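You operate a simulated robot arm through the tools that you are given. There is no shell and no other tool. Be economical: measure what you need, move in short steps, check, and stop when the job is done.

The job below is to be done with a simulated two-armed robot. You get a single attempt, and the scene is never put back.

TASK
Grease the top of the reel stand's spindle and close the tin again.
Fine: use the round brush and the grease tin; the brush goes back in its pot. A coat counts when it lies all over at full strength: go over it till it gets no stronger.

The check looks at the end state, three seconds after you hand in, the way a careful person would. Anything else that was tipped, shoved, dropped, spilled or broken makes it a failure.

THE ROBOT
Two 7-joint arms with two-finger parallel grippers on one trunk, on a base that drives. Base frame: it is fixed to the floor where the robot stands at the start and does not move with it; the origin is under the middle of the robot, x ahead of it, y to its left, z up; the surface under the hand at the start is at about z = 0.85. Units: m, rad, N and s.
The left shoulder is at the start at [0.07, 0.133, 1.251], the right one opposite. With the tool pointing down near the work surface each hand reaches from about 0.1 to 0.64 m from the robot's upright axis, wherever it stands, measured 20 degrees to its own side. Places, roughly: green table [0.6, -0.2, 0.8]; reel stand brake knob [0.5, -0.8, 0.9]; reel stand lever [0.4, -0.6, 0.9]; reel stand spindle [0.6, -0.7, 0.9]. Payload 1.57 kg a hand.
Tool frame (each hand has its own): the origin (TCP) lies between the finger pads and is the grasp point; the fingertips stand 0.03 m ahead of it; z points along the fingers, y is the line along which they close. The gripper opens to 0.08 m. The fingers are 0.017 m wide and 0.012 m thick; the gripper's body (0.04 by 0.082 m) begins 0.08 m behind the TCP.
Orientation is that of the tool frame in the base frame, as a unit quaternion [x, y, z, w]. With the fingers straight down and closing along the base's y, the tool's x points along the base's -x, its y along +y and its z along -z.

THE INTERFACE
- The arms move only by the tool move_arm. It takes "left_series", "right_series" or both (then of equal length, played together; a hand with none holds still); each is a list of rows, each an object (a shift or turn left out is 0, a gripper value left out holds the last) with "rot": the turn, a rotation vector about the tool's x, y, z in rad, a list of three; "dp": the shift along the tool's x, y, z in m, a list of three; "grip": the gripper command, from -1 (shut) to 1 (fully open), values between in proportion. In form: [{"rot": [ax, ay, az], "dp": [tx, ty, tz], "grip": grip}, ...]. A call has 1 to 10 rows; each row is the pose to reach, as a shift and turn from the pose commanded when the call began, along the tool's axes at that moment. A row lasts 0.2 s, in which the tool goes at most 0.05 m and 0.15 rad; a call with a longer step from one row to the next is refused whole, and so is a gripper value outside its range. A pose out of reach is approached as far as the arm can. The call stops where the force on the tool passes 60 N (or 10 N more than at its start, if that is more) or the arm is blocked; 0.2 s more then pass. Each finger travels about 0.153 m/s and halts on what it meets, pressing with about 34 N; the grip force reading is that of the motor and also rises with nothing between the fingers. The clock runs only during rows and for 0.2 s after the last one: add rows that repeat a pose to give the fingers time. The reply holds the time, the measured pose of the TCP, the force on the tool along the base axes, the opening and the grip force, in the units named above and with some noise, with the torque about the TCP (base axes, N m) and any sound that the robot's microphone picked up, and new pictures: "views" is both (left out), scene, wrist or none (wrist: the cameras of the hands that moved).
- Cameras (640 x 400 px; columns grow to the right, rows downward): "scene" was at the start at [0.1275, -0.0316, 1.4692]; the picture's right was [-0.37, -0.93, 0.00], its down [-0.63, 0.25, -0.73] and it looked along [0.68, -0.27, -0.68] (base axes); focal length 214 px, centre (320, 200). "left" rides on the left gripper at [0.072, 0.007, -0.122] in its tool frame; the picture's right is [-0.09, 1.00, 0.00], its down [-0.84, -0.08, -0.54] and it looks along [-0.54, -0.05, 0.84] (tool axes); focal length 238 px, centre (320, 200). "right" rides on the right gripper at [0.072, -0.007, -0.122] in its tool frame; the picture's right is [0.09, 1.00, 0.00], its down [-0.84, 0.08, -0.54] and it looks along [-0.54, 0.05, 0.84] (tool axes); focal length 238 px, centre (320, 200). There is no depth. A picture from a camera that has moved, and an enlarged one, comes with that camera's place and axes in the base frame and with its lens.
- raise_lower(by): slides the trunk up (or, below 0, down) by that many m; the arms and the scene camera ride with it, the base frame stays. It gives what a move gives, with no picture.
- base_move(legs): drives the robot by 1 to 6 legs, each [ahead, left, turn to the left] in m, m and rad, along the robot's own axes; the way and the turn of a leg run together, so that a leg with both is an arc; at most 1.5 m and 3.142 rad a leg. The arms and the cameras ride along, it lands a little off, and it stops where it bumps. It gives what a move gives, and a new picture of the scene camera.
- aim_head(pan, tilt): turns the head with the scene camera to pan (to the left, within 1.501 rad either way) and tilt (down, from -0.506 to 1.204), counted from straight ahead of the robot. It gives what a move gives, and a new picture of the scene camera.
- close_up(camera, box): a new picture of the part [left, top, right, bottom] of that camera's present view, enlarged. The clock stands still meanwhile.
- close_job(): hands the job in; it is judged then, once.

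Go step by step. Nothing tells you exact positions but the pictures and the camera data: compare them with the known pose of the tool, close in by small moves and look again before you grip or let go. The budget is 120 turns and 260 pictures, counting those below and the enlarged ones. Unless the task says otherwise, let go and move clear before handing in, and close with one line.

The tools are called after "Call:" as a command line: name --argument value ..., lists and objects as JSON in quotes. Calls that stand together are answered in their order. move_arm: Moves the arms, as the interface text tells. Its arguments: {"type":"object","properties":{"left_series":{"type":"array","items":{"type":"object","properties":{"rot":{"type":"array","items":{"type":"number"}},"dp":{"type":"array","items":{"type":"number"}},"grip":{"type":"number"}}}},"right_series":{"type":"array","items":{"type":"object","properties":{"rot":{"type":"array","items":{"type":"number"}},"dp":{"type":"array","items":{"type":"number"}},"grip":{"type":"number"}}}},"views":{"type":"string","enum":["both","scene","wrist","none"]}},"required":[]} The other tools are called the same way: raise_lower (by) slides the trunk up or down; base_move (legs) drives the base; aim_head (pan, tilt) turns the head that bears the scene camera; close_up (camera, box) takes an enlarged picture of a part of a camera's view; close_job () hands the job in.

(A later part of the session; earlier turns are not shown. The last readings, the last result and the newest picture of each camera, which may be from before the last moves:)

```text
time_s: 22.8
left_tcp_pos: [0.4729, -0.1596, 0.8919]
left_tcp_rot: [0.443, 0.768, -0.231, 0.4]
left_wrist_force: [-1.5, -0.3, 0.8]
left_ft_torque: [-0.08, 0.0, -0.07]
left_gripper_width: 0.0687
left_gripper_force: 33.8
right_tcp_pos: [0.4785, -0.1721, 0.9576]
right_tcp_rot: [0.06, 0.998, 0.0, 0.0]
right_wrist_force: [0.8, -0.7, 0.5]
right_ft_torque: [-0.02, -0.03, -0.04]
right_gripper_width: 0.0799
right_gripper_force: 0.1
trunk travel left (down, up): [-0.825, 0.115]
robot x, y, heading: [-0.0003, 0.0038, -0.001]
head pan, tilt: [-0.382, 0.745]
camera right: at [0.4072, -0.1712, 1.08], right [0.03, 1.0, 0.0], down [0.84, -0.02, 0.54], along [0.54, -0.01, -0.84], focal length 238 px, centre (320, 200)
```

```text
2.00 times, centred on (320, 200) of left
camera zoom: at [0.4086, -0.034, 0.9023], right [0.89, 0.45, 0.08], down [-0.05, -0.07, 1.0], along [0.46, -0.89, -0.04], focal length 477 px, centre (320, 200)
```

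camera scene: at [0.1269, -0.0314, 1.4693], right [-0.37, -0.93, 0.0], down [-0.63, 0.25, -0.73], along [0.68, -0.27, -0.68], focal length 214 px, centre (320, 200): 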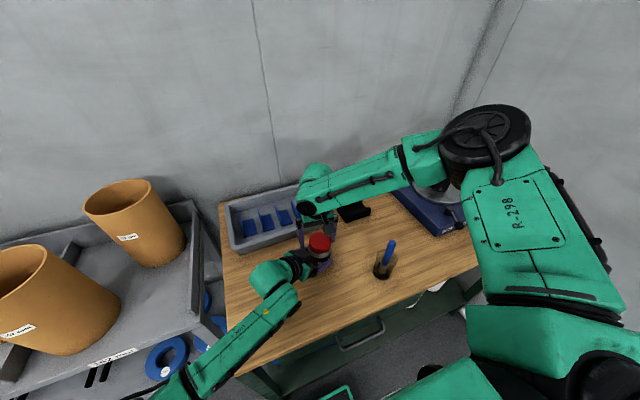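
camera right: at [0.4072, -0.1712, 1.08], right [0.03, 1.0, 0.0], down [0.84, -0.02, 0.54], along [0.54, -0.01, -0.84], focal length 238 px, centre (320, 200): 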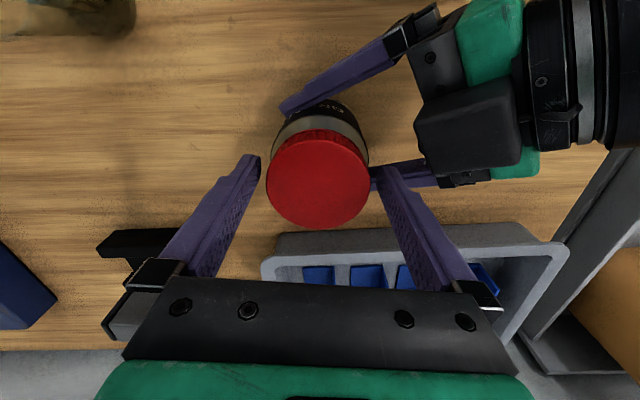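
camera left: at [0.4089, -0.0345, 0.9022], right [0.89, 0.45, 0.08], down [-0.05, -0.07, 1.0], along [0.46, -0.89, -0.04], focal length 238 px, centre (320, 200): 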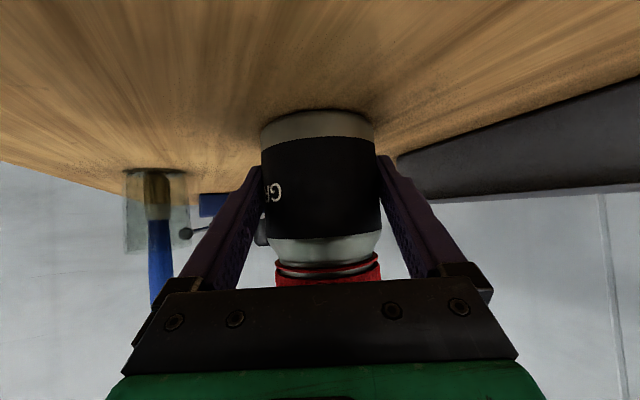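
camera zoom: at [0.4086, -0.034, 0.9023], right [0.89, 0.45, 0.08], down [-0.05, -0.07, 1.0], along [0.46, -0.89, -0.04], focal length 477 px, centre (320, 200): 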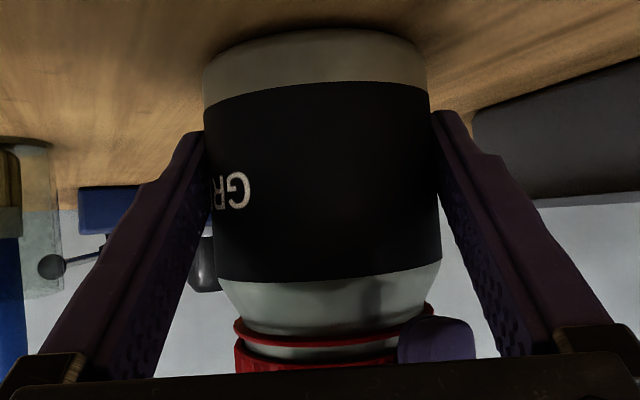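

Centred. Now I grip and turn again in a long sweep.

Call:
move_arm --right_series '[{"dp": [0, -0.001, 0], "grip": 0.4}, {"dp": [0, -0.001, 0], "grip": 0.4}, {"dp": [0, -0.001, 0], "rot": [0, 0, -0.14]}, {"dp": [0, -0.001, 0], "rot": [0, 0, -0.28]}, {"dp": [0, -0.001, -0.001], "rot": [0, 0, -0.42]}, {"dp": [0, -0.001, -0.001], "rot": [0, 0, -0.56]}, {"dp": [0, -0.001, -0.001], "rot": [0, 0, -0.7]}, {"dp": [0, -0.001, -0.001], "rot": [0, 0, -0.84]}, {"dp": [0, -0.001, -0.001], "rot": [0, 0, -0.98]}]' --views "none"

Call:
move_arm --right_series '[{"rot": [0, 0, -0.14]}, {"rot": [0, 0, -0.28], "dp": [0, 0, -0.001]}, {"dp": [0, 0, -0.001], "rot": [0, 0, -0.42]}, {"dp": [0, 0, -0.001], "rot": [0, 0, -0.56]}, {"dp": [0, 0, -0.001], "rot": [0, 0, -0.7]}, {"dp": [0, 0, -0.001], "rot": [0, 0, -0.84]}, {"dp": [0, 0, -0.001], "rot": [0, 0, -0.98]}, {"dp": [0, 0, -0.001], "rot": [0, 0, -0.98]}]' --views "wrist"

Call:
close_up --camera "left" --box '[220, 100, 420, 300]'

```text
time_s: 24.8
left_tcp_pos: [0.4732, -0.1589, 0.8918]
left_tcp_rot: [0.445, 0.768, -0.231, 0.399]
left_wrist_force: [-15.7, -3.5, -0.3]
left_ft_torque: [-0.09, -0.82, -0.11]
left_gripper_width: 0.0688
left_gripper_force: 34.0
right_tcp_pos: [0.4794, -0.1732, 0.959]
right_tcp_rot: [-0.419, 0.908, 0.0, 0.001]
right_wrist_force: [15.5, 2.9, 0.0]
right_ft_torque: [0.32, -0.19, -0.18]
right_gripper_width: 0.0624
right_gripper_force: 34.3
trunk travel left (down, up): [-0.825, 0.115]
robot x, y, heading: [0.001, 0.0043, 0.001]
head pan, tilt: [-0.382, 0.745]
```

```text
time_s: 26.6
left_tcp_pos: [0.4731, -0.159, 0.8903]
left_tcp_rot: [0.444, 0.768, -0.231, 0.399]
left_wrist_force: [-22.9, -0.9, -0.8]
left_ft_torque: [-0.11, -0.87, -0.11]
left_gripper_width: 0.0689
left_gripper_force: 34.1
right_tcp_pos: [0.4795, -0.1733, 0.9607]
right_tcp_rot: [0.797, -0.604, 0.001, 0.0]
right_wrist_force: [22.0, -0.3, 1.3]
right_ft_torque: [-0.01, -0.75, -0.25]
right_gripper_width: 0.063
right_gripper_force: 33.8
trunk travel left (down, up): [-0.825, 0.115]
robot x, y, heading: [-0.001, 0.0036, -0.006]
head pan, tilt: [-0.382, 0.745]
camera right: at [0.5052, -0.242, 1.0829], right [-0.93, -0.36, 0.0], down [-0.3, 0.79, 0.54], along [-0.19, 0.51, -0.84], focal length 238 px, centre (320, 200)
```

right: 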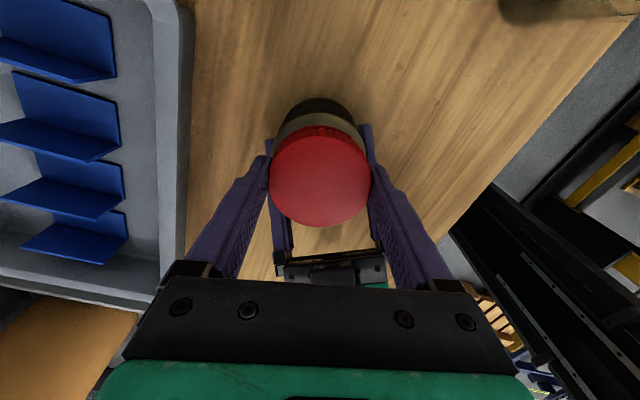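

```text
2.00 times, centred on (320, 200) of left
camera zoom: at [0.4086, -0.0341, 0.9017], right [0.89, 0.45, 0.07], down [-0.05, -0.07, 1.0], along [0.46, -0.89, -0.04], focal length 477 px, centre (320, 200)
```

zoom: 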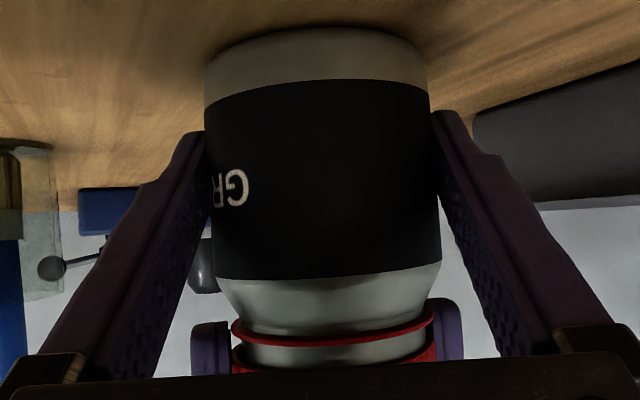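

The gap between the neck ring and lid has grown, so it's unscrewing. I'll take another bite.

Call:
move_arm --right_series '[{"grip": 1}, {"grip": 1}, {"rot": [0, 0, 0.14]}, {"rot": [0, 0, 0.28]}, {"rot": [0, 0, 0.42]}, {"rot": [0, 0, 0.56]}, {"rot": [0, 0, 0.7]}, {"rot": [0, 0, 0.84]}, {"rot": [0, 0, 0.98]}, {"rot": [0, 0, 1.12]}]' --views "none"

Call:
move_arm --right_series '[{"rot": [0, 0, 0.14]}, {"rot": [0, 0, 0.28]}, {"rot": [0, 0, 0.42]}, {"rot": [0, 0, 0.56]}, {"rot": [0, 0, 0.7]}, {"rot": [0, 0, 0.84]}, {"rot": [0, 0, 0.84]}]' --views "wrist"

Call:
close_up --camera "left" --box '[220, 100, 420, 300]'

```text
time_s: 28.8
left_tcp_pos: [0.4736, -0.1595, 0.8901]
left_tcp_rot: [0.443, 0.768, -0.231, 0.399]
left_wrist_force: [0.7, 0.1, 0.1]
left_ft_torque: [0.03, 0.01, -0.03]
left_gripper_width: 0.0689
left_gripper_force: 33.9
right_tcp_pos: [0.4776, -0.1737, 0.9603]
right_tcp_rot: [-0.351, 0.937, 0.0, 0.0]
right_wrist_force: [0.1, 0.7, -0.1]
right_ft_torque: [-0.01, -0.01, 0.02]
right_gripper_width: 0.08
right_gripper_force: 0.0
trunk travel left (down, up): [-0.825, 0.115]
robot x, y, heading: [-0.0021, -0.0034, 0.002]
head pan, tilt: [-0.382, 0.745]
```

```text
time_s: 30.4
left_tcp_pos: [0.4726, -0.1597, 0.891]
left_tcp_rot: [0.444, 0.768, -0.232, 0.4]
left_wrist_force: [0.5, -0.6, -0.4]
left_ft_torque: [0.06, 0.04, 0.02]
left_gripper_width: 0.0689
left_gripper_force: 33.7
right_tcp_pos: [0.4801, -0.1743, 0.9606]
right_tcp_rot: [0.061, 0.998, 0.0, 0.0]
right_wrist_force: [0.0, -1.1, 0.2]
right_ft_torque: [-0.01, 0.02, -0.02]
right_gripper_width: 0.0799
right_gripper_force: 0.0
trunk travel left (down, up): [-0.825, 0.115]
robot x, y, heading: [0.0011, -0.0024, -0.006]
head pan, tilt: [-0.382, 0.745]
camera right: at [0.4079, -0.1723, 1.082], right [0.03, 1.0, 0.0], down [0.84, -0.02, 0.54], along [0.54, -0.02, -0.84], focal length 238 px, centre (320, 200)
```

right: 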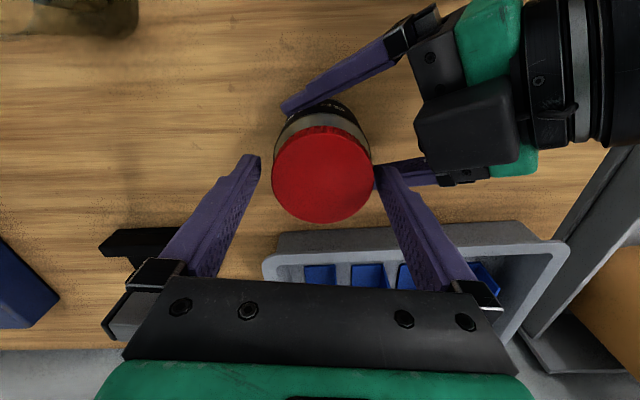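

```text
2.00 times, centred on (320, 200) of left
camera zoom: at [0.4093, -0.0342, 0.9019], right [0.89, 0.45, 0.07], down [-0.05, -0.07, 1.0], along [0.46, -0.89, -0.04], focal length 477 px, centre (320, 200)
```

zoom: 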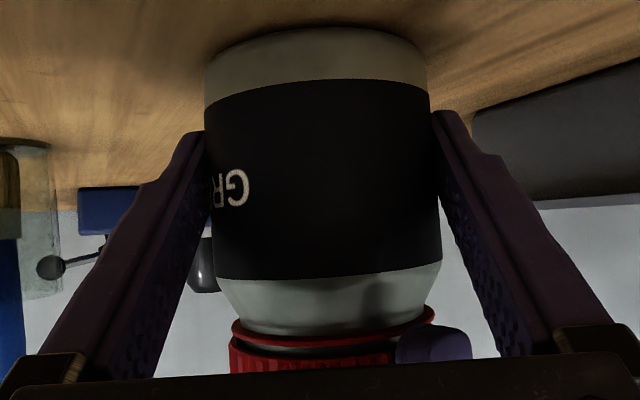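

Lid well centred. Gripping for a third bite.

Call:
move_arm --right_series '[{"dp": [0.002, 0.001, 0.001], "grip": 0.4}, {"dp": [0.002, 0.001, 0.001], "grip": 0.4}, {"dp": [0.002, 0.001, 0.001], "rot": [0, 0, -0.14]}, {"dp": [0.002, 0.001, 0.001], "rot": [0, 0, -0.28]}, {"dp": [0.002, 0.001, 0], "rot": [0, 0, -0.42]}, {"dp": [0.002, 0.001, 0], "rot": [0, 0, -0.56]}, {"dp": [0.002, 0.001, 0], "rot": [0, 0, -0.7]}, {"dp": [0.002, 0.001, 0], "rot": [0, 0, -0.84]}, {"dp": [0.002, 0.001, -0.001], "rot": [0, 0, -0.98]}]' --views "none"

Call:
move_arm --right_series '[{"rot": [0, 0, -0.14]}, {"rot": [0, 0, -0.28], "dp": [0, 0, -0.001]}, {"dp": [0, 0, -0.001], "rot": [0, 0, -0.42]}, {"dp": [0, 0, -0.001], "rot": [0, 0, -0.56]}, {"dp": [0, 0, -0.001], "rot": [0, 0, -0.7]}, {"dp": [0, 0, -0.001], "rot": [0, 0, -0.84]}, {"dp": [0, 0, -0.001], "rot": [0, 0, -0.98]}, {"dp": [0, 0, -0.002], "rot": [0, 0, -0.98]}, {"dp": [0, 0, -0.004], "rot": [0, 0, -0.98]}]' --views "none"

Call:
close_up --camera "left" --box '[220, 100, 420, 300]'

```text
time_s: 32.4
left_tcp_pos: [0.4729, -0.1591, 0.8907]
left_tcp_rot: [0.442, 0.769, -0.229, 0.4]
left_wrist_force: [-17.3, 13.8, -0.6]
left_ft_torque: [-0.47, -0.81, 0.22]
left_gripper_width: 0.069
left_gripper_force: 33.6
right_tcp_pos: [0.4762, -0.1738, 0.961]
right_tcp_rot: [-0.418, 0.909, -0.001, 0.0]
right_wrist_force: [16.1, -14.1, 0.6]
right_ft_torque: [-0.49, -0.33, -0.47]
right_gripper_width: 0.0621
right_gripper_force: 34.1
trunk travel left (down, up): [-0.825, 0.115]
robot x, y, heading: [0.0014, 0.0029, 0.001]
head pan, tilt: [-0.382, 0.745]
```

```text
time_s: 34.4
left_tcp_pos: [0.4725, -0.1605, 0.8914]
left_tcp_rot: [0.443, 0.767, -0.232, 0.401]
left_wrist_force: [-23.9, 4.3, 1.7]
left_ft_torque: [-0.25, -1.27, -0.05]
left_gripper_width: 0.0689
left_gripper_force: 34.0
right_tcp_pos: [0.4772, -0.1724, 0.9666]
right_tcp_rot: [0.796, -0.605, 0.0, 0.0]
right_wrist_force: [24.3, -3.9, -5.8]
right_ft_torque: [-0.08, -0.45, -0.23]
right_gripper_width: 0.0621
right_gripper_force: 33.7
trunk travel left (down, up): [-0.825, 0.115]
robot x, y, heading: [-0.002, 0.0, 0.005]
head pan, tilt: [-0.382, 0.745]
```

```text
2.00 times, centred on (320, 200) of left
camera zoom: at [0.4089, -0.0357, 0.9026], right [0.89, 0.45, 0.08], down [-0.05, -0.07, 1.0], along [0.45, -0.89, -0.04], focal length 477 px, centre (320, 200)
```

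zoom: 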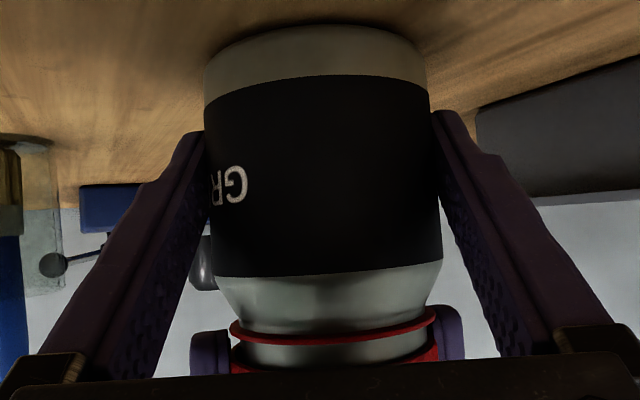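

Total turn is about 5.5 rad and upward force is small. I'm testing with a gentle lift.

Call:
move_arm --right_series '[{"dp": [0, -0.0015, -0.002]}, {"dp": [0, -0.0015, -0.005]}, {"dp": [0, -0.0015, -0.008]}, {"dp": [0, -0.0015, -0.008]}]' --views "wrist"

Call:
close_up --camera "left" --box '[220, 100, 420, 300]'

```text
time_s: 35.4
left_tcp_pos: [0.4731, -0.1592, 0.8905]
left_tcp_rot: [0.442, 0.769, -0.229, 0.4]
left_wrist_force: [-5.9, -5.1, 2.5]
left_ft_torque: [0.28, -0.36, -0.15]
left_gripper_width: 0.0688
left_gripper_force: 34.0
right_tcp_pos: [0.4782, -0.1719, 0.9724]
right_tcp_rot: [0.796, -0.605, -0.001, 0.0]
right_wrist_force: [6.1, 3.9, -2.5]
right_ft_torque: [0.09, -0.04, 0.05]
right_gripper_width: 0.062
right_gripper_force: 33.4
trunk travel left (down, up): [-0.825, 0.115]
robot x, y, heading: [-0.0003, -0.0001, 0.003]
head pan, tilt: [-0.382, 0.745]
camera right: at [0.5046, -0.2404, 1.0948], right [-0.93, -0.36, 0.0], down [-0.3, 0.78, 0.54], along [-0.19, 0.51, -0.84], focal length 238 px, centre (320, 200)
```

right: 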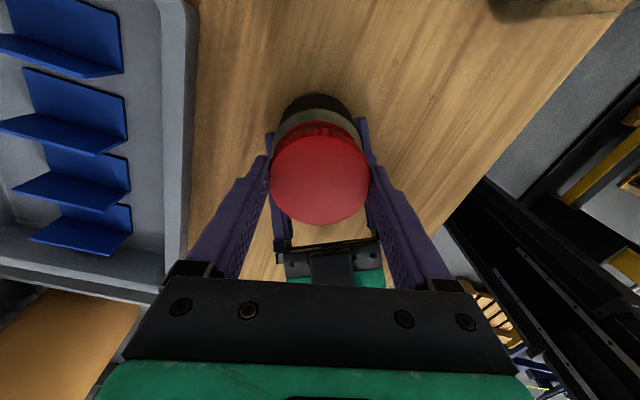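

```text
2.00 times, centred on (320, 200) of left
camera zoom: at [0.4094, -0.0338, 0.9021], right [0.89, 0.45, 0.07], down [-0.05, -0.07, 1.0], along [0.46, -0.89, -0.04], focal length 477 px, centre (320, 200)
```

zoom: 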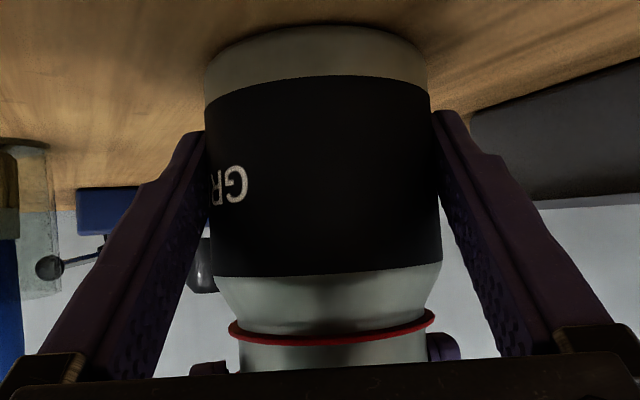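

The lid is coming off freely. I'm lifting it clear.

Call:
move_arm --right_series '[{"dp": [0, 0, -0.01]}, {"dp": [0, 0, -0.03]}, {"dp": [0, 0, -0.06]}, {"dp": [0, 0, -0.09]}, {"dp": [0, 0, -0.1]}]' --views "both"

Call:
close_up --camera "scene" --box '[250, 180, 370, 280]'

```text
time_s: 36.6
left_tcp_pos: [0.4727, -0.159, 0.8907]
left_tcp_rot: [0.443, 0.769, -0.23, 0.4]
left_wrist_force: [0.0, 1.8, 0.7]
left_ft_torque: [0.14, 0.08, 0.0]
left_gripper_width: 0.0688
left_gripper_force: 33.4
right_tcp_pos: [0.4776, -0.1719, 1.0743]
right_tcp_rot: [0.795, -0.606, 0.0, 0.0]
right_wrist_force: [0.0, 0.2, -0.2]
right_ft_torque: [0.01, -0.02, -0.02]
right_gripper_width: 0.0619
right_gripper_force: 33.8
trunk travel left (down, up): [-0.825, 0.115]
robot x, y, heading: [0.001, -0.0024, -0.002]
head pan, tilt: [-0.382, 0.745]
camera scene: at [0.1275, -0.031, 1.4692], right [-0.37, -0.93, 0.0], down [-0.63, 0.25, -0.73], along [0.68, -0.27, -0.68], focal length 214 px, centre (320, 200)
camera right: at [0.5041, -0.2405, 1.1956], right [-0.94, -0.35, 0.0], down [-0.3, 0.79, 0.54], along [-0.19, 0.51, -0.84], focal length 238 px, centre (320, 200)
```

scene: 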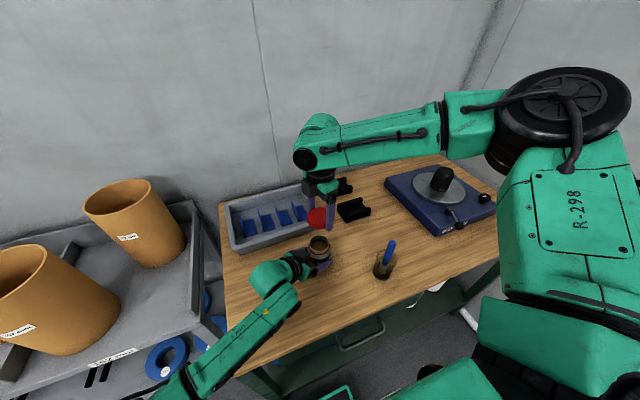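
right: 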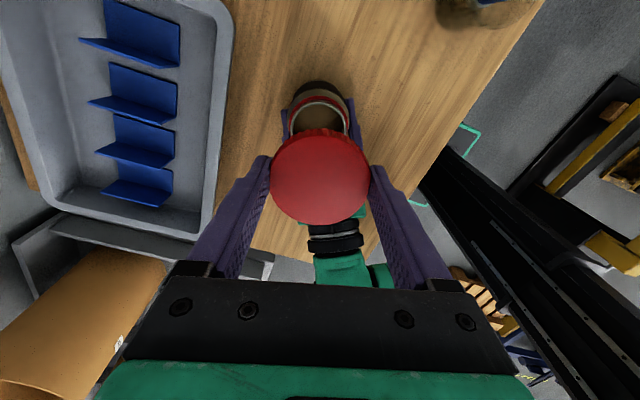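

```text
4.00 times, centred on (310, 230) of scene
camera zoom: at [0.1275, -0.031, 1.4692], right [-0.37, -0.93, 0.0], down [-0.63, 0.25, -0.73], along [0.68, -0.27, -0.68], focal length 858 px, centre (360, 80)
```

zoom: 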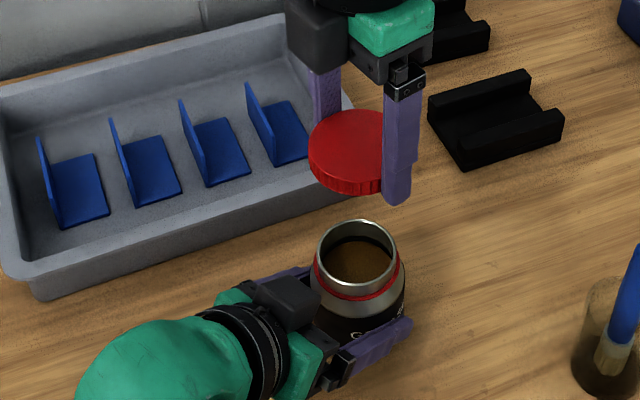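

The tin is open with grease inside. I'm carrying the lid to a free spot on the table around (0.475, -0.40).

Call:
move_arm --right_series '[{"dp": [0.044, 0.013, 0]}, {"dp": [0.088, 0.026, 0]}, {"dp": [0.132, 0.039, 0]}, {"dp": [0.176, 0.051, 0]}, {"dp": [0.219, 0.0636, 0]}, {"dp": [0.219, 0.0636, 0.045]}, {"dp": [0.219, 0.0636, 0.09]}, {"dp": [0.219, 0.0636, 0.135]}, {"dp": [0.219, 0.0636, 0.155]}, {"dp": [0.219, 0.0636, 0.155]}]' --views "both"

Call:
close_up --camera "scene" --box '[330, 180, 450, 280]'

```text
time_s: 38.8
left_tcp_pos: [0.4732, -0.1601, 0.8913]
left_tcp_rot: [0.443, 0.768, -0.231, 0.4]
left_wrist_force: [0.3, 0.5, -3.4]
left_ft_torque: [0.03, -0.01, -0.04]
left_gripper_width: 0.0687
left_gripper_force: 34.3
right_tcp_pos: [0.4778, -0.4003, 0.917]
right_tcp_rot: [0.796, -0.606, 0.0, 0.0]
right_wrist_force: [0.8, 1.4, 0.7]
right_ft_torque: [-0.01, -0.02, 0.04]
right_gripper_width: 0.0622
right_gripper_force: 33.6
trunk travel left (down, up): [-0.825, 0.115]
robot x, y, heading: [0.0024, -0.0, -0.0]
head pan, tilt: [-0.382, 0.745]
camera scene: at [0.1278, -0.0319, 1.4692], right [-0.37, -0.93, 0.0], down [-0.63, 0.25, -0.73], along [0.68, -0.27, -0.68], focal length 214 px, centre (320, 200)
camera right: at [0.5025, -0.4694, 1.0395], right [-0.94, -0.35, 0.0], down [-0.3, 0.79, 0.54], along [-0.19, 0.51, -0.84], focal length 238 px, centre (320, 200)
```

scene: 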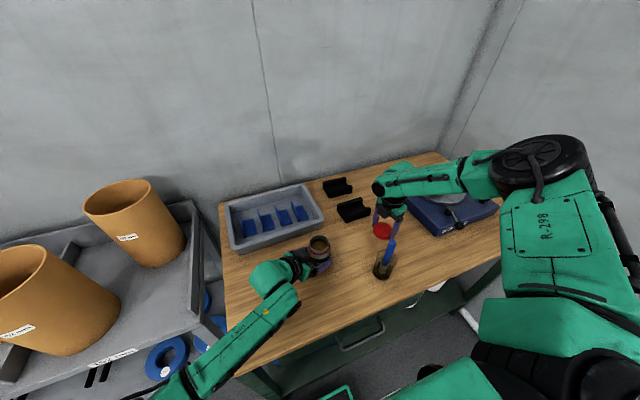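
right: 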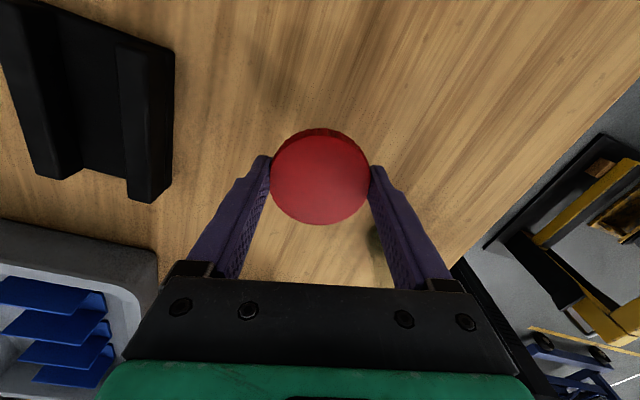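

```text
4.00 times, centred on (390, 230) of scene
camera zoom: at [0.1278, -0.0319, 1.4692], right [-0.37, -0.93, 0.0], down [-0.63, 0.25, -0.73], along [0.68, -0.27, -0.68], focal length 858 px, centre (40, 80)
```

zoom: 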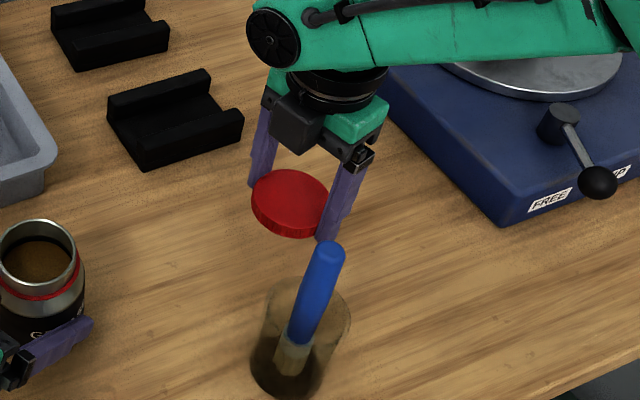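

The area below the lid is clear. I'm lowering slowly until contact.

Call:
move_arm --right_series '[{"dp": [0, 0, 0.008]}, {"dp": [0, 0, 0.014]}, {"dp": [0, 0, 0.018]}, {"dp": [0, 0, 0.021]}, {"dp": [0, 0, 0.021]}]' --views "none"

Call:
close_up --camera "scene" --box '[360, 200, 420, 250]'

```text
time_s: 40.0
left_tcp_pos: [0.4732, -0.1592, 0.8909]
left_tcp_rot: [0.443, 0.769, -0.23, 0.4]
left_wrist_force: [0.3, 0.5, -3.0]
left_ft_torque: [0.05, 0.0, -0.02]
left_gripper_width: 0.069
left_gripper_force: 33.8
right_tcp_pos: [0.4746, -0.4008, 0.8973]
right_tcp_rot: [0.795, -0.606, 0.0, 0.0]
right_wrist_force: [-0.1, -0.3, 0.3]
right_ft_torque: [0.0, -0.03, 0.0]
right_gripper_width: 0.0619
right_gripper_force: 33.3
trunk travel left (down, up): [-0.825, 0.115]
robot x, y, heading: [-0.0008, 0.0018, -0.002]
head pan, tilt: [-0.382, 0.745]
```

```text
8.00 times, centred on (390, 225) of scene
camera zoom: at [0.1281, -0.032, 1.4692], right [-0.37, -0.93, 0.0], down [-0.63, 0.25, -0.73], along [0.68, -0.27, -0.68], focal length 1716 px, centre (-240, 0)
```

zoom: 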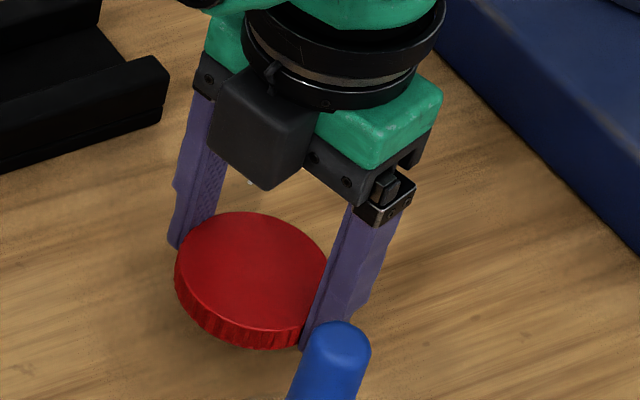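

About 1 cm left. I continue down in millimetre steps.

Call:
move_arm --right_series '[{"dp": [0, 0, 0.004]}, {"dp": [0, 0, 0.006]}, {"dp": [0, 0, 0.008]}, {"dp": [0, 0, 0.009]}]' --views "none"

Call:
close_up --camera "scene" --box '[360, 200, 420, 250]'

```text
time_s: 41.0
left_tcp_pos: [0.4733, -0.1597, 0.8907]
left_tcp_rot: [0.443, 0.768, -0.231, 0.401]
left_wrist_force: [0.2, 0.1, -3.3]
left_ft_torque: [0.03, 0.02, -0.03]
left_gripper_width: 0.0686
left_gripper_force: 33.7
right_tcp_pos: [0.476, -0.3996, 0.8932]
right_tcp_rot: [0.795, -0.606, 0.001, 0.0]
right_wrist_force: [0.1, -1.1, 0.8]
right_ft_torque: [0.0, 0.0, -0.03]
right_gripper_width: 0.0621
right_gripper_force: 34.0
right hand out of reach, approached as far as the arm can: row 3, 4
trunk travel left (down, up): [-0.825, 0.115]
robot x, y, heading: [-0.0021, 0.0005, 0.006]
head pan, tilt: [-0.382, 0.745]
```

```text
8.00 times, centred on (390, 225) of scene
camera zoom: at [0.1283, -0.0315, 1.4692], right [-0.37, -0.93, 0.0], down [-0.63, 0.25, -0.73], along [0.68, -0.27, -0.68], focal length 1716 px, centre (-240, 0)
```

zoom: 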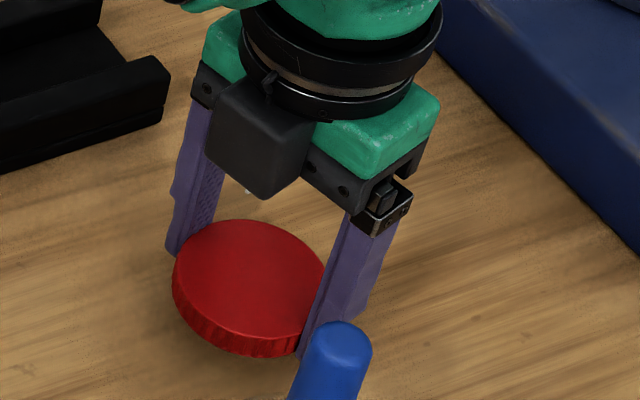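

That spot is at the edge of the arm's reach. I'm moving the lid to a closer spot near (0.36, -0.45) on the right front of the table.

Call:
move_arm --right_series '[{"dp": [0, 0, -0.04]}, {"dp": [0.005, 0.042, -0.04]}, {"dp": [0.011, 0.084, -0.04]}, {"dp": [0.0175, 0.124, -0.04]}, {"dp": [0.0175, 0.124, -0.02]}, {"dp": [0.0175, 0.124, 0]}, {"dp": [0.0175, 0.124, 0]}]' --views "scene"

Call:
close_up --camera "scene" --box '[370, 210, 470, 290]'

```text
time_s: 42.6
left_tcp_pos: [0.4723, -0.1582, 0.8913]
left_tcp_rot: [0.443, 0.768, -0.231, 0.4]
left_wrist_force: [0.0, 0.3, -3.5]
left_ft_torque: [0.03, 0.02, -0.02]
left_gripper_width: 0.0688
left_gripper_force: 33.9
right_tcp_pos: [0.36, -0.4487, 0.8934]
right_tcp_rot: [0.797, -0.605, 0.001, 0.0]
right_wrist_force: [0.3, 0.2, -0.8]
right_ft_torque: [-0.03, 0.03, -0.01]
right_gripper_width: 0.0621
right_gripper_force: 34.1
trunk travel left (down, up): [-0.825, 0.115]
robot x, y, heading: [-0.0004, -0.002, -0.003]
head pan, tilt: [-0.382, 0.745]
camera scene: at [0.1279, -0.0317, 1.4692], right [-0.37, -0.93, 0.0], down [-0.63, 0.25, -0.73], along [0.68, -0.27, -0.68], focal length 214 px, centre (320, 200)
```

scene: 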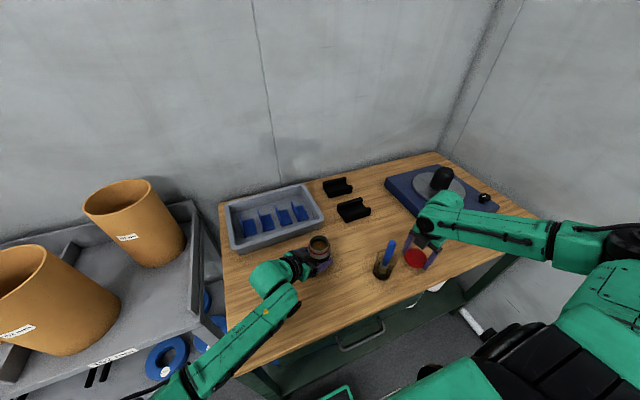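

```text
5.00 times, centred on (420, 250) of scene
camera zoom: at [0.1279, -0.0317, 1.4692], right [-0.37, -0.93, 0.0], down [-0.63, 0.25, -0.73], along [0.68, -0.27, -0.68], focal length 1072 px, centre (-180, -50)
```

zoom: 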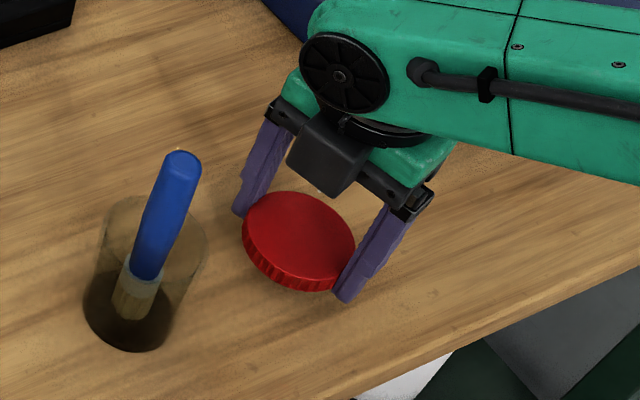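

Good spot. I'm lowering in small steps.

Call:
move_arm --right_series '[{"dp": [0, 0, 0.002]}, {"dp": [0, 0, 0.003]}, {"dp": [0, 0, 0.004]}, {"dp": [0, 0, 0.005]}]' --views "none"

Call:
close_up --camera "scene" --box '[395, 230, 445, 280]'

```text
time_s: 43.6
left_tcp_pos: [0.474, -0.1595, 0.8899]
left_tcp_rot: [0.443, 0.768, -0.231, 0.4]
left_wrist_force: [-0.1, 0.5, -3.7]
left_ft_torque: [0.06, 0.06, -0.01]
left_gripper_width: 0.0688
left_gripper_force: 34.9
right_tcp_pos: [0.3607, -0.4493, 0.8881]
right_tcp_rot: [0.795, -0.606, 0.001, 0.0]
right_wrist_force: [-0.3, -0.6, -0.2]
right_ft_torque: [0.01, -0.02, 0.01]
right_gripper_width: 0.0621
right_gripper_force: 34.0
trunk travel left (down, up): [-0.825, 0.115]
robot x, y, heading: [0.0008, -0.0023, -0.0]
head pan, tilt: [-0.382, 0.745]
```

```text
8.00 times, centred on (420, 255) of scene
camera zoom: at [0.1281, -0.032, 1.4692], right [-0.37, -0.93, 0.0], down [-0.63, 0.25, -0.73], along [0.68, -0.27, -0.68], focal length 1716 px, centre (-480, -240)
```

zoom: 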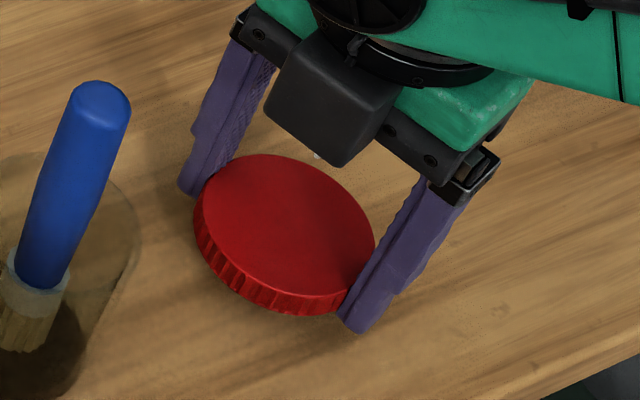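

No contact yet; a few more millimetres.

Call:
move_arm --right_series '[{"dp": [0, 0, 0.001]}, {"dp": [0, 0, 0.002]}, {"dp": [0, 0, 0.003]}, {"dp": [0, 0, 0.004]}]' --views "none"

```text
time_s: 44.6
left_tcp_pos: [0.4722, -0.1592, 0.8905]
left_tcp_rot: [0.443, 0.768, -0.232, 0.4]
left_wrist_force: [0.6, -0.3, -2.5]
left_ft_torque: [0.03, 0.05, 0.03]
left_gripper_width: 0.0687
left_gripper_force: 33.9
right_tcp_pos: [0.36, -0.4488, 0.8836]
right_tcp_rot: [0.796, -0.606, -0.001, 0.001]
right_wrist_force: [0.8, 0.2, 0.2]
right_ft_torque: [0.0, -0.02, -0.04]
right_gripper_width: 0.062
right_gripper_force: 34.0
trunk travel left (down, up): [-0.825, 0.115]
robot x, y, heading: [-0.001, 0.0014, 0.002]
head pan, tilt: [-0.382, 0.745]
```

Call:
move_arm --right_series '[{"dp": [0, 0, 0.001]}, {"dp": [0, 0, 0.002]}, {"dp": [0, 0, 0.003]}, {"dp": [0, 0, 0.004]}]' --views "none"

Call:
close_up --camera "scene" --box '[395, 230, 445, 280]'

```text
time_s: 45.6
left_tcp_pos: [0.4727, -0.1594, 0.8913]
left_tcp_rot: [0.443, 0.768, -0.231, 0.401]
left_wrist_force: [-0.4, -0.1, -3.8]
left_ft_torque: [0.01, 0.03, -0.01]
left_gripper_width: 0.069
left_gripper_force: 33.8
right_tcp_pos: [0.36, -0.45, 0.8795]
right_tcp_rot: [0.795, -0.606, 0.0, -0.001]
right_wrist_force: [-0.4, 0.2, 0.5]
right_ft_torque: [0.0, -0.04, 0.01]
right_gripper_width: 0.0617
right_gripper_force: 33.7
trunk travel left (down, up): [-0.825, 0.115]
robot x, y, heading: [-0.0059, -0.001, -0.002]
head pan, tilt: [-0.382, 0.745]
```

```text
8.00 times, centred on (420, 255) of scene
camera zoom: at [0.128, -0.0318, 1.4692], right [-0.37, -0.93, 0.0], down [-0.63, 0.25, -0.73], along [0.68, -0.27, -0.68], focal length 1716 px, centre (-480, -240)
```

zoom: 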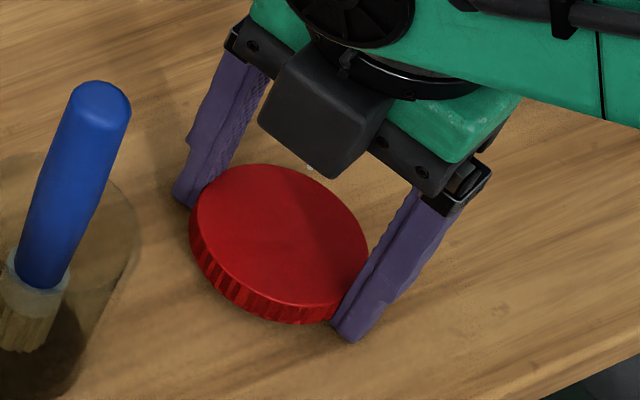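

Call:
move_arm --right_series '[{"dp": [0, 0, 0.001]}, {"dp": [0, 0, 0.002]}, {"dp": [0, 0, 0.003]}, {"dp": [0, 0, 0.004]}, {"dp": [0, 0, 0.005]}]' --views "wrist"

```text
time_s: 46.8
left_tcp_pos: [0.4706, -0.1572, 0.8927]
left_tcp_rot: [0.443, 0.768, -0.231, 0.402]
left_wrist_force: [-0.1, -1.0, -3.3]
left_ft_torque: [0.03, 0.07, 0.01]
left_gripper_width: 0.0688
left_gripper_force: 33.7
right_tcp_pos: [0.3589, -0.449, 0.8805]
right_tcp_rot: [0.796, -0.606, 0.007, 0.001]
right_wrist_force: [4.0, -11.3, 41.7]
right_ft_torque: [-0.4, 1.42, 0.34]
right_gripper_width: 0.0615
right_gripper_force: 34.5
trunk travel left (down, up): [-0.825, 0.115]
robot x, y, heading: [-0.0036, -0.0023, 0.0]
head pan, tilt: [-0.382, 0.745]
camera right: at [0.3849, -0.5169, 1.0027], right [-0.94, -0.35, -0.01], down [-0.3, 0.79, 0.53], along [-0.18, 0.5, -0.85], focal length 238 px, centre (320, 200)
```

right: 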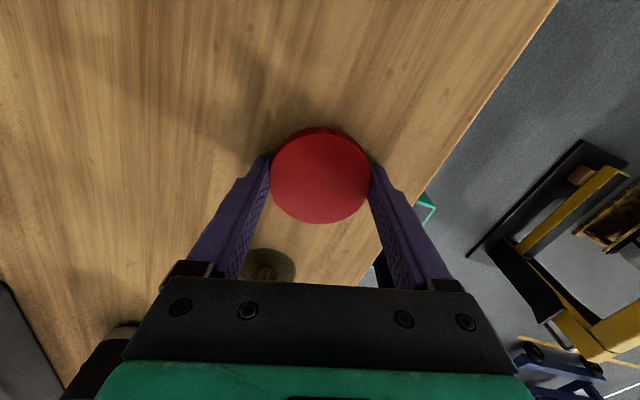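

Contact at TCP z ≈ 0.880 (table at about 0.85). I'm relieving the pressure, releasing and lifting.

Call:
move_arm --right_series '[{"dp": [0, 0, -0.005]}, {"dp": [0, 0, -0.005], "grip": 1}, {"dp": [0, 0, -0.005], "grip": 1}, {"dp": [0, 0, -0.025], "grip": 1}, {"dp": [0, 0, -0.07], "grip": 1}, {"dp": [0, 0, -0.115], "grip": 1}, {"dp": [0, 0, -0.16], "grip": 1}, {"dp": [0, 0, -0.2], "grip": 1}, {"dp": [0, 0, -0.2], "grip": 1}]' --views "both"

Call:
close_up --camera "scene" --box '[360, 220, 450, 290]'

```text
time_s: 48.8
left_tcp_pos: [0.4732, -0.1589, 0.8905]
left_tcp_rot: [0.444, 0.768, -0.231, 0.399]
left_wrist_force: [-1.2, 0.7, -2.2]
left_ft_torque: [0.07, 0.03, -0.02]
left_gripper_width: 0.0688
left_gripper_force: 34.6
right_tcp_pos: [0.3622, -0.4501, 1.0747]
right_tcp_rot: [0.795, -0.606, 0.0, 0.0]
right_wrist_force: [-0.4, 0.1, -0.4]
right_ft_torque: [0.01, 0.02, 0.0]
right_gripper_width: 0.0799
right_gripper_force: 0.0
trunk travel left (down, up): [-0.825, 0.115]
robot x, y, heading: [0.0013, 0.0001, -0.0]
head pan, tilt: [-0.382, 0.745]
camera scene: at [0.1279, -0.0319, 1.4692], right [-0.37, -0.93, 0.0], down [-0.63, 0.25, -0.73], along [0.68, -0.27, -0.68], focal length 214 px, centre (320, 200)
camera right: at [0.3868, -0.5179, 1.1958], right [-0.94, -0.35, 0.0], down [-0.3, 0.79, 0.54], along [-0.19, 0.51, -0.84], focal length 238 px, centre (320, 200)
```

scene: 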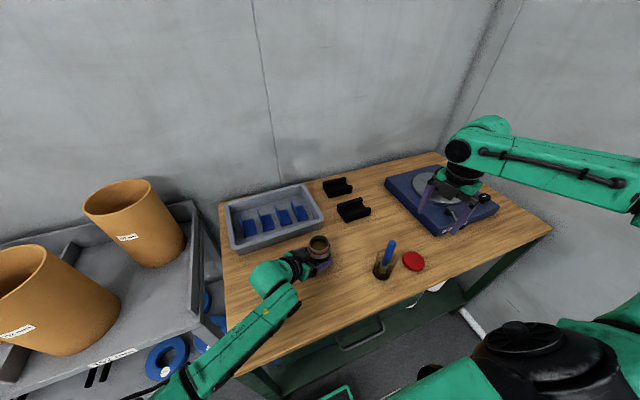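
right: 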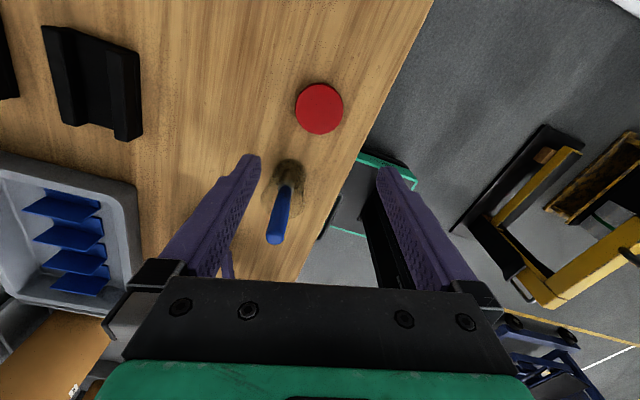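

```text
5.71 times, centred on (405, 255) of scene
camera zoom: at [0.1279, -0.0319, 1.4692], right [-0.37, -0.93, 0.0], down [-0.63, 0.25, -0.73], along [0.68, -0.27, -0.68], focal length 1226 px, centre (-166, -114)
```

zoom: 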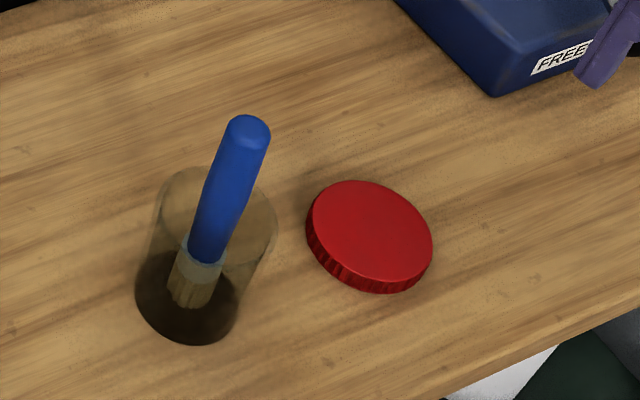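

The lid lies flat and the brush handle top is at about (0.373, -0.337, 1.00). I'm moving the right hand above it while turning back to neutral yaw.

Call:
move_arm --right_series '[{"dp": [-0.01, -0.004, -0.01], "rot": [0, 0, 0.14]}, {"dp": [-0.02, -0.008, -0.02], "rot": [0, 0, 0.28]}, {"dp": [-0.032, -0.012, -0.03], "rot": [0, 0, 0.42]}, {"dp": [-0.044, -0.016, -0.03], "rot": [0, 0, 0.56]}, {"dp": [-0.056, -0.021, -0.03], "rot": [0, 0, 0.7]}, {"dp": [-0.068, -0.026, -0.03], "rot": [0, 0, 0.84]}, {"dp": [-0.08, -0.03, -0.03], "rot": [0, 0, 0.98]}, {"dp": [-0.09, -0.034, -0.03], "rot": [0, 0, 1.12]}, {"dp": [-0.1, -0.037, -0.03], "rot": [0, 0, 1.26]}, {"dp": [-0.106, -0.04, -0.03], "rot": [0, 0, 1.4]}]' --views "none"

Call:
move_arm --right_series '[{"rot": [0, 0, 0.14]}, {"rot": [0, 0, 0.28]}, {"rot": [0, 0, 0.42]}, {"rot": [0, 0, 0.435], "grip": 0.2}, {"rot": [0, 0, 0.435], "grip": 0.2}]' --views "both"

Call:
close_up --camera "scene" --box '[340, 190, 440, 290]'

```text
time_s: 51.0
left_tcp_pos: [0.4732, -0.1593, 0.8908]
left_tcp_rot: [0.443, 0.769, -0.231, 0.4]
left_wrist_force: [0.4, -0.4, -3.1]
left_ft_torque: [0.03, 0.03, 0.03]
left_gripper_width: 0.0685
left_gripper_force: 34.2
right_tcp_pos: [0.3699, -0.337, 1.1046]
right_tcp_rot: [-0.217, 0.976, 0.0, 0.0]
right_wrist_force: [-0.1, 0.0, 0.1]
right_ft_torque: [0.01, 0.0, 0.04]
right_gripper_width: 0.0798
right_gripper_force: 0.1
trunk travel left (down, up): [-0.825, 0.115]
robot x, y, heading: [0.002, 0.0024, 0.0]
head pan, tilt: [-0.382, 0.745]
```

```text
time_s: 52.2
left_tcp_pos: [0.473, -0.159, 0.8914]
left_tcp_rot: [0.443, 0.769, -0.231, 0.4]
left_wrist_force: [1.2, -0.8, -3.0]
left_ft_torque: [0.05, 0.03, -0.05]
left_gripper_width: 0.0688
left_gripper_force: 34.0
right_tcp_pos: [0.3703, -0.3375, 1.104]
right_tcp_rot: [-0.002, 1.0, 0.0, 0.0]
right_wrist_force: [0.1, -0.1, -0.2]
right_ft_torque: [-0.01, -0.01, -0.02]
right_gripper_width: 0.0483
right_gripper_force: 0.1
trunk travel left (down, up): [-0.825, 0.115]
robot x, y, heading: [-0.0004, 0.0012, 0.001]
head pan, tilt: [-0.382, 0.745]
camera scene: at [0.1281, -0.0319, 1.4692], right [-0.37, -0.93, 0.0], down [-0.63, 0.25, -0.73], along [0.68, -0.27, -0.68], focal length 214 px, centre (320, 200)
camera right: at [0.2992, -0.3449, 1.226], right [-0.1, 1.0, 0.0], down [0.84, 0.08, 0.54], along [0.54, 0.05, -0.84], focal length 238 px, centre (320, 200)
```

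scene: 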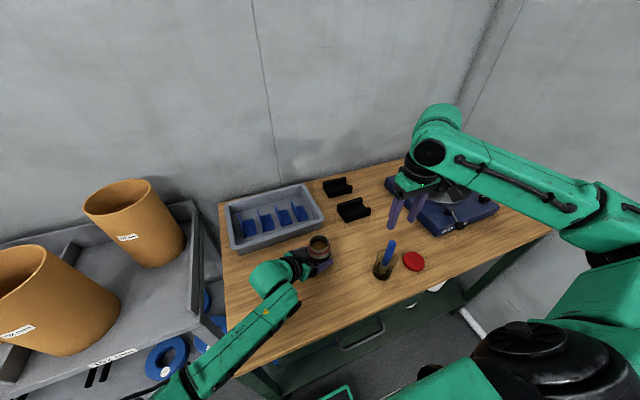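
right: 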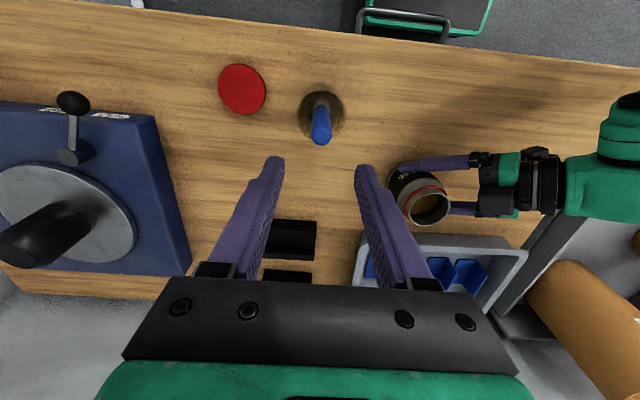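

```text
4.00 times, centred on (390, 240) of scene
camera zoom: at [0.1281, -0.0319, 1.4692], right [-0.37, -0.93, 0.0], down [-0.63, 0.25, -0.73], along [0.68, -0.27, -0.68], focal length 858 px, centre (40, 40)
```

zoom: 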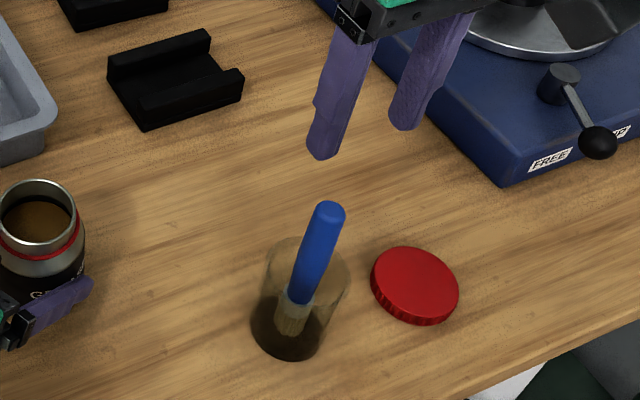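

The handle is exactly under the hand. I'm descending to z ≈ 0.985 and gripping.

Call:
move_arm --right_series '[{"dp": [0, 0, 0.04]}, {"dp": [0, 0, 0.08]}, {"dp": [0, 0, 0.105]}, {"dp": [0, 0, 0.118]}, {"dp": [0, 0, 0.118]}]' --views "wrist"

Call:
close_up --camera "scene" --box '[340, 210, 430, 290]'

```text
time_s: 53.4
left_tcp_pos: [0.473, -0.1598, 0.8908]
left_tcp_rot: [0.444, 0.768, -0.231, 0.399]
left_wrist_force: [0.2, 0.7, -3.7]
left_ft_torque: [0.03, 0.05, 0.01]
left_gripper_width: 0.0689
left_gripper_force: 33.7
right_tcp_pos: [0.3708, -0.3384, 0.9851]
right_tcp_rot: [-0.003, 1.0, 0.0, 0.0]
right_wrist_force: [1.1, -0.3, 1.1]
right_ft_torque: [-0.02, -0.02, 0.01]
right_gripper_width: 0.0479
right_gripper_force: 0.0
trunk travel left (down, up): [-0.825, 0.115]
robot x, y, heading: [-0.0014, -0.004, 0.0]
head pan, tilt: [-0.382, 0.745]
camera right: at [0.2989, -0.3457, 1.1079], right [-0.1, 1.0, 0.0], down [0.84, 0.08, 0.54], along [0.54, 0.05, -0.84], focal length 238 px, centre (320, 200)
```

right: 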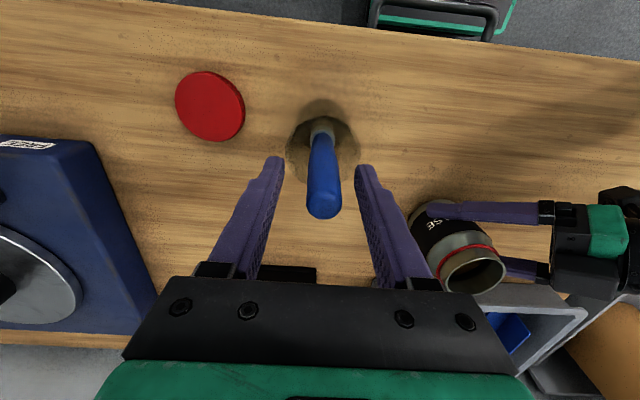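

```text
5.00 times, centred on (385, 250) of scene
camera zoom: at [0.1281, -0.0319, 1.4692], right [-0.37, -0.93, 0.0], down [-0.63, 0.25, -0.73], along [0.68, -0.27, -0.68], focal length 1072 px, centre (-5, -50)
```

zoom: 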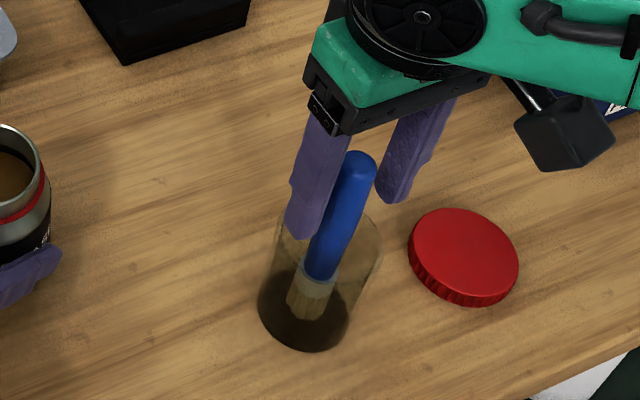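

Good. I'm closing on the handle.

Call:
move_arm --right_series '[{"grip": -0.3}, {"grip": -0.8}, {"grip": -0.8}, {"grip": -0.8}]' --views "wrist"

Call:
close_up --camera "scene" --box '[340, 210, 430, 290]'

```text
time_s: 54.4
left_tcp_pos: [0.4735, -0.1593, 0.8911]
left_tcp_rot: [0.443, 0.768, -0.231, 0.4]
left_wrist_force: [0.1, 0.2, -3.1]
left_ft_torque: [0.06, 0.01, -0.02]
left_gripper_width: 0.0688
left_gripper_force: 34.1
right_tcp_pos: [0.3694, -0.3388, 0.9866]
right_tcp_rot: [-0.003, 1.0, 0.001, 0.0]
right_wrist_force: [0.4, 1.3, -0.4]
right_ft_torque: [-0.01, 0.0, -0.01]
right_gripper_width: 0.0201
right_gripper_force: 33.9
trunk travel left (down, up): [-0.825, 0.115]
robot x, y, heading: [0.0016, -0.0027, 0.004]
head pan, tilt: [-0.382, 0.745]
camera right: at [0.299, -0.3457, 1.1082], right [-0.1, 1.0, 0.0], down [0.84, 0.08, 0.54], along [0.54, 0.05, -0.84], focal length 238 px, centre (320, 200)
```

right: 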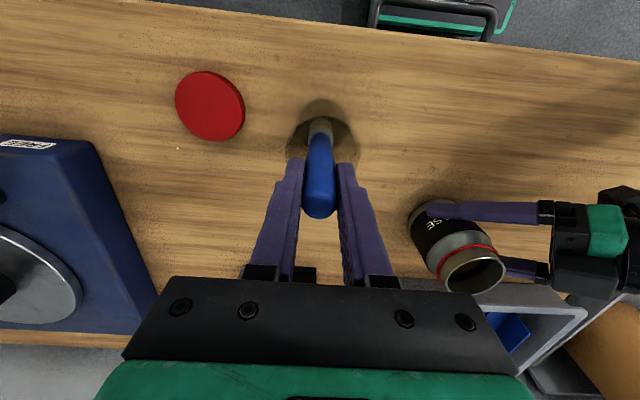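

```text
5.00 times, centred on (385, 250) of scene
camera zoom: at [0.1281, -0.032, 1.4692], right [-0.37, -0.93, 0.0], down [-0.63, 0.25, -0.73], along [0.68, -0.27, -0.68], focal length 1072 px, centre (-5, -50)
```

zoom: 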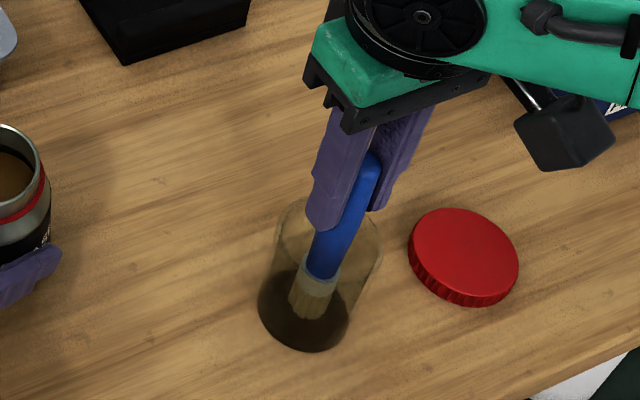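

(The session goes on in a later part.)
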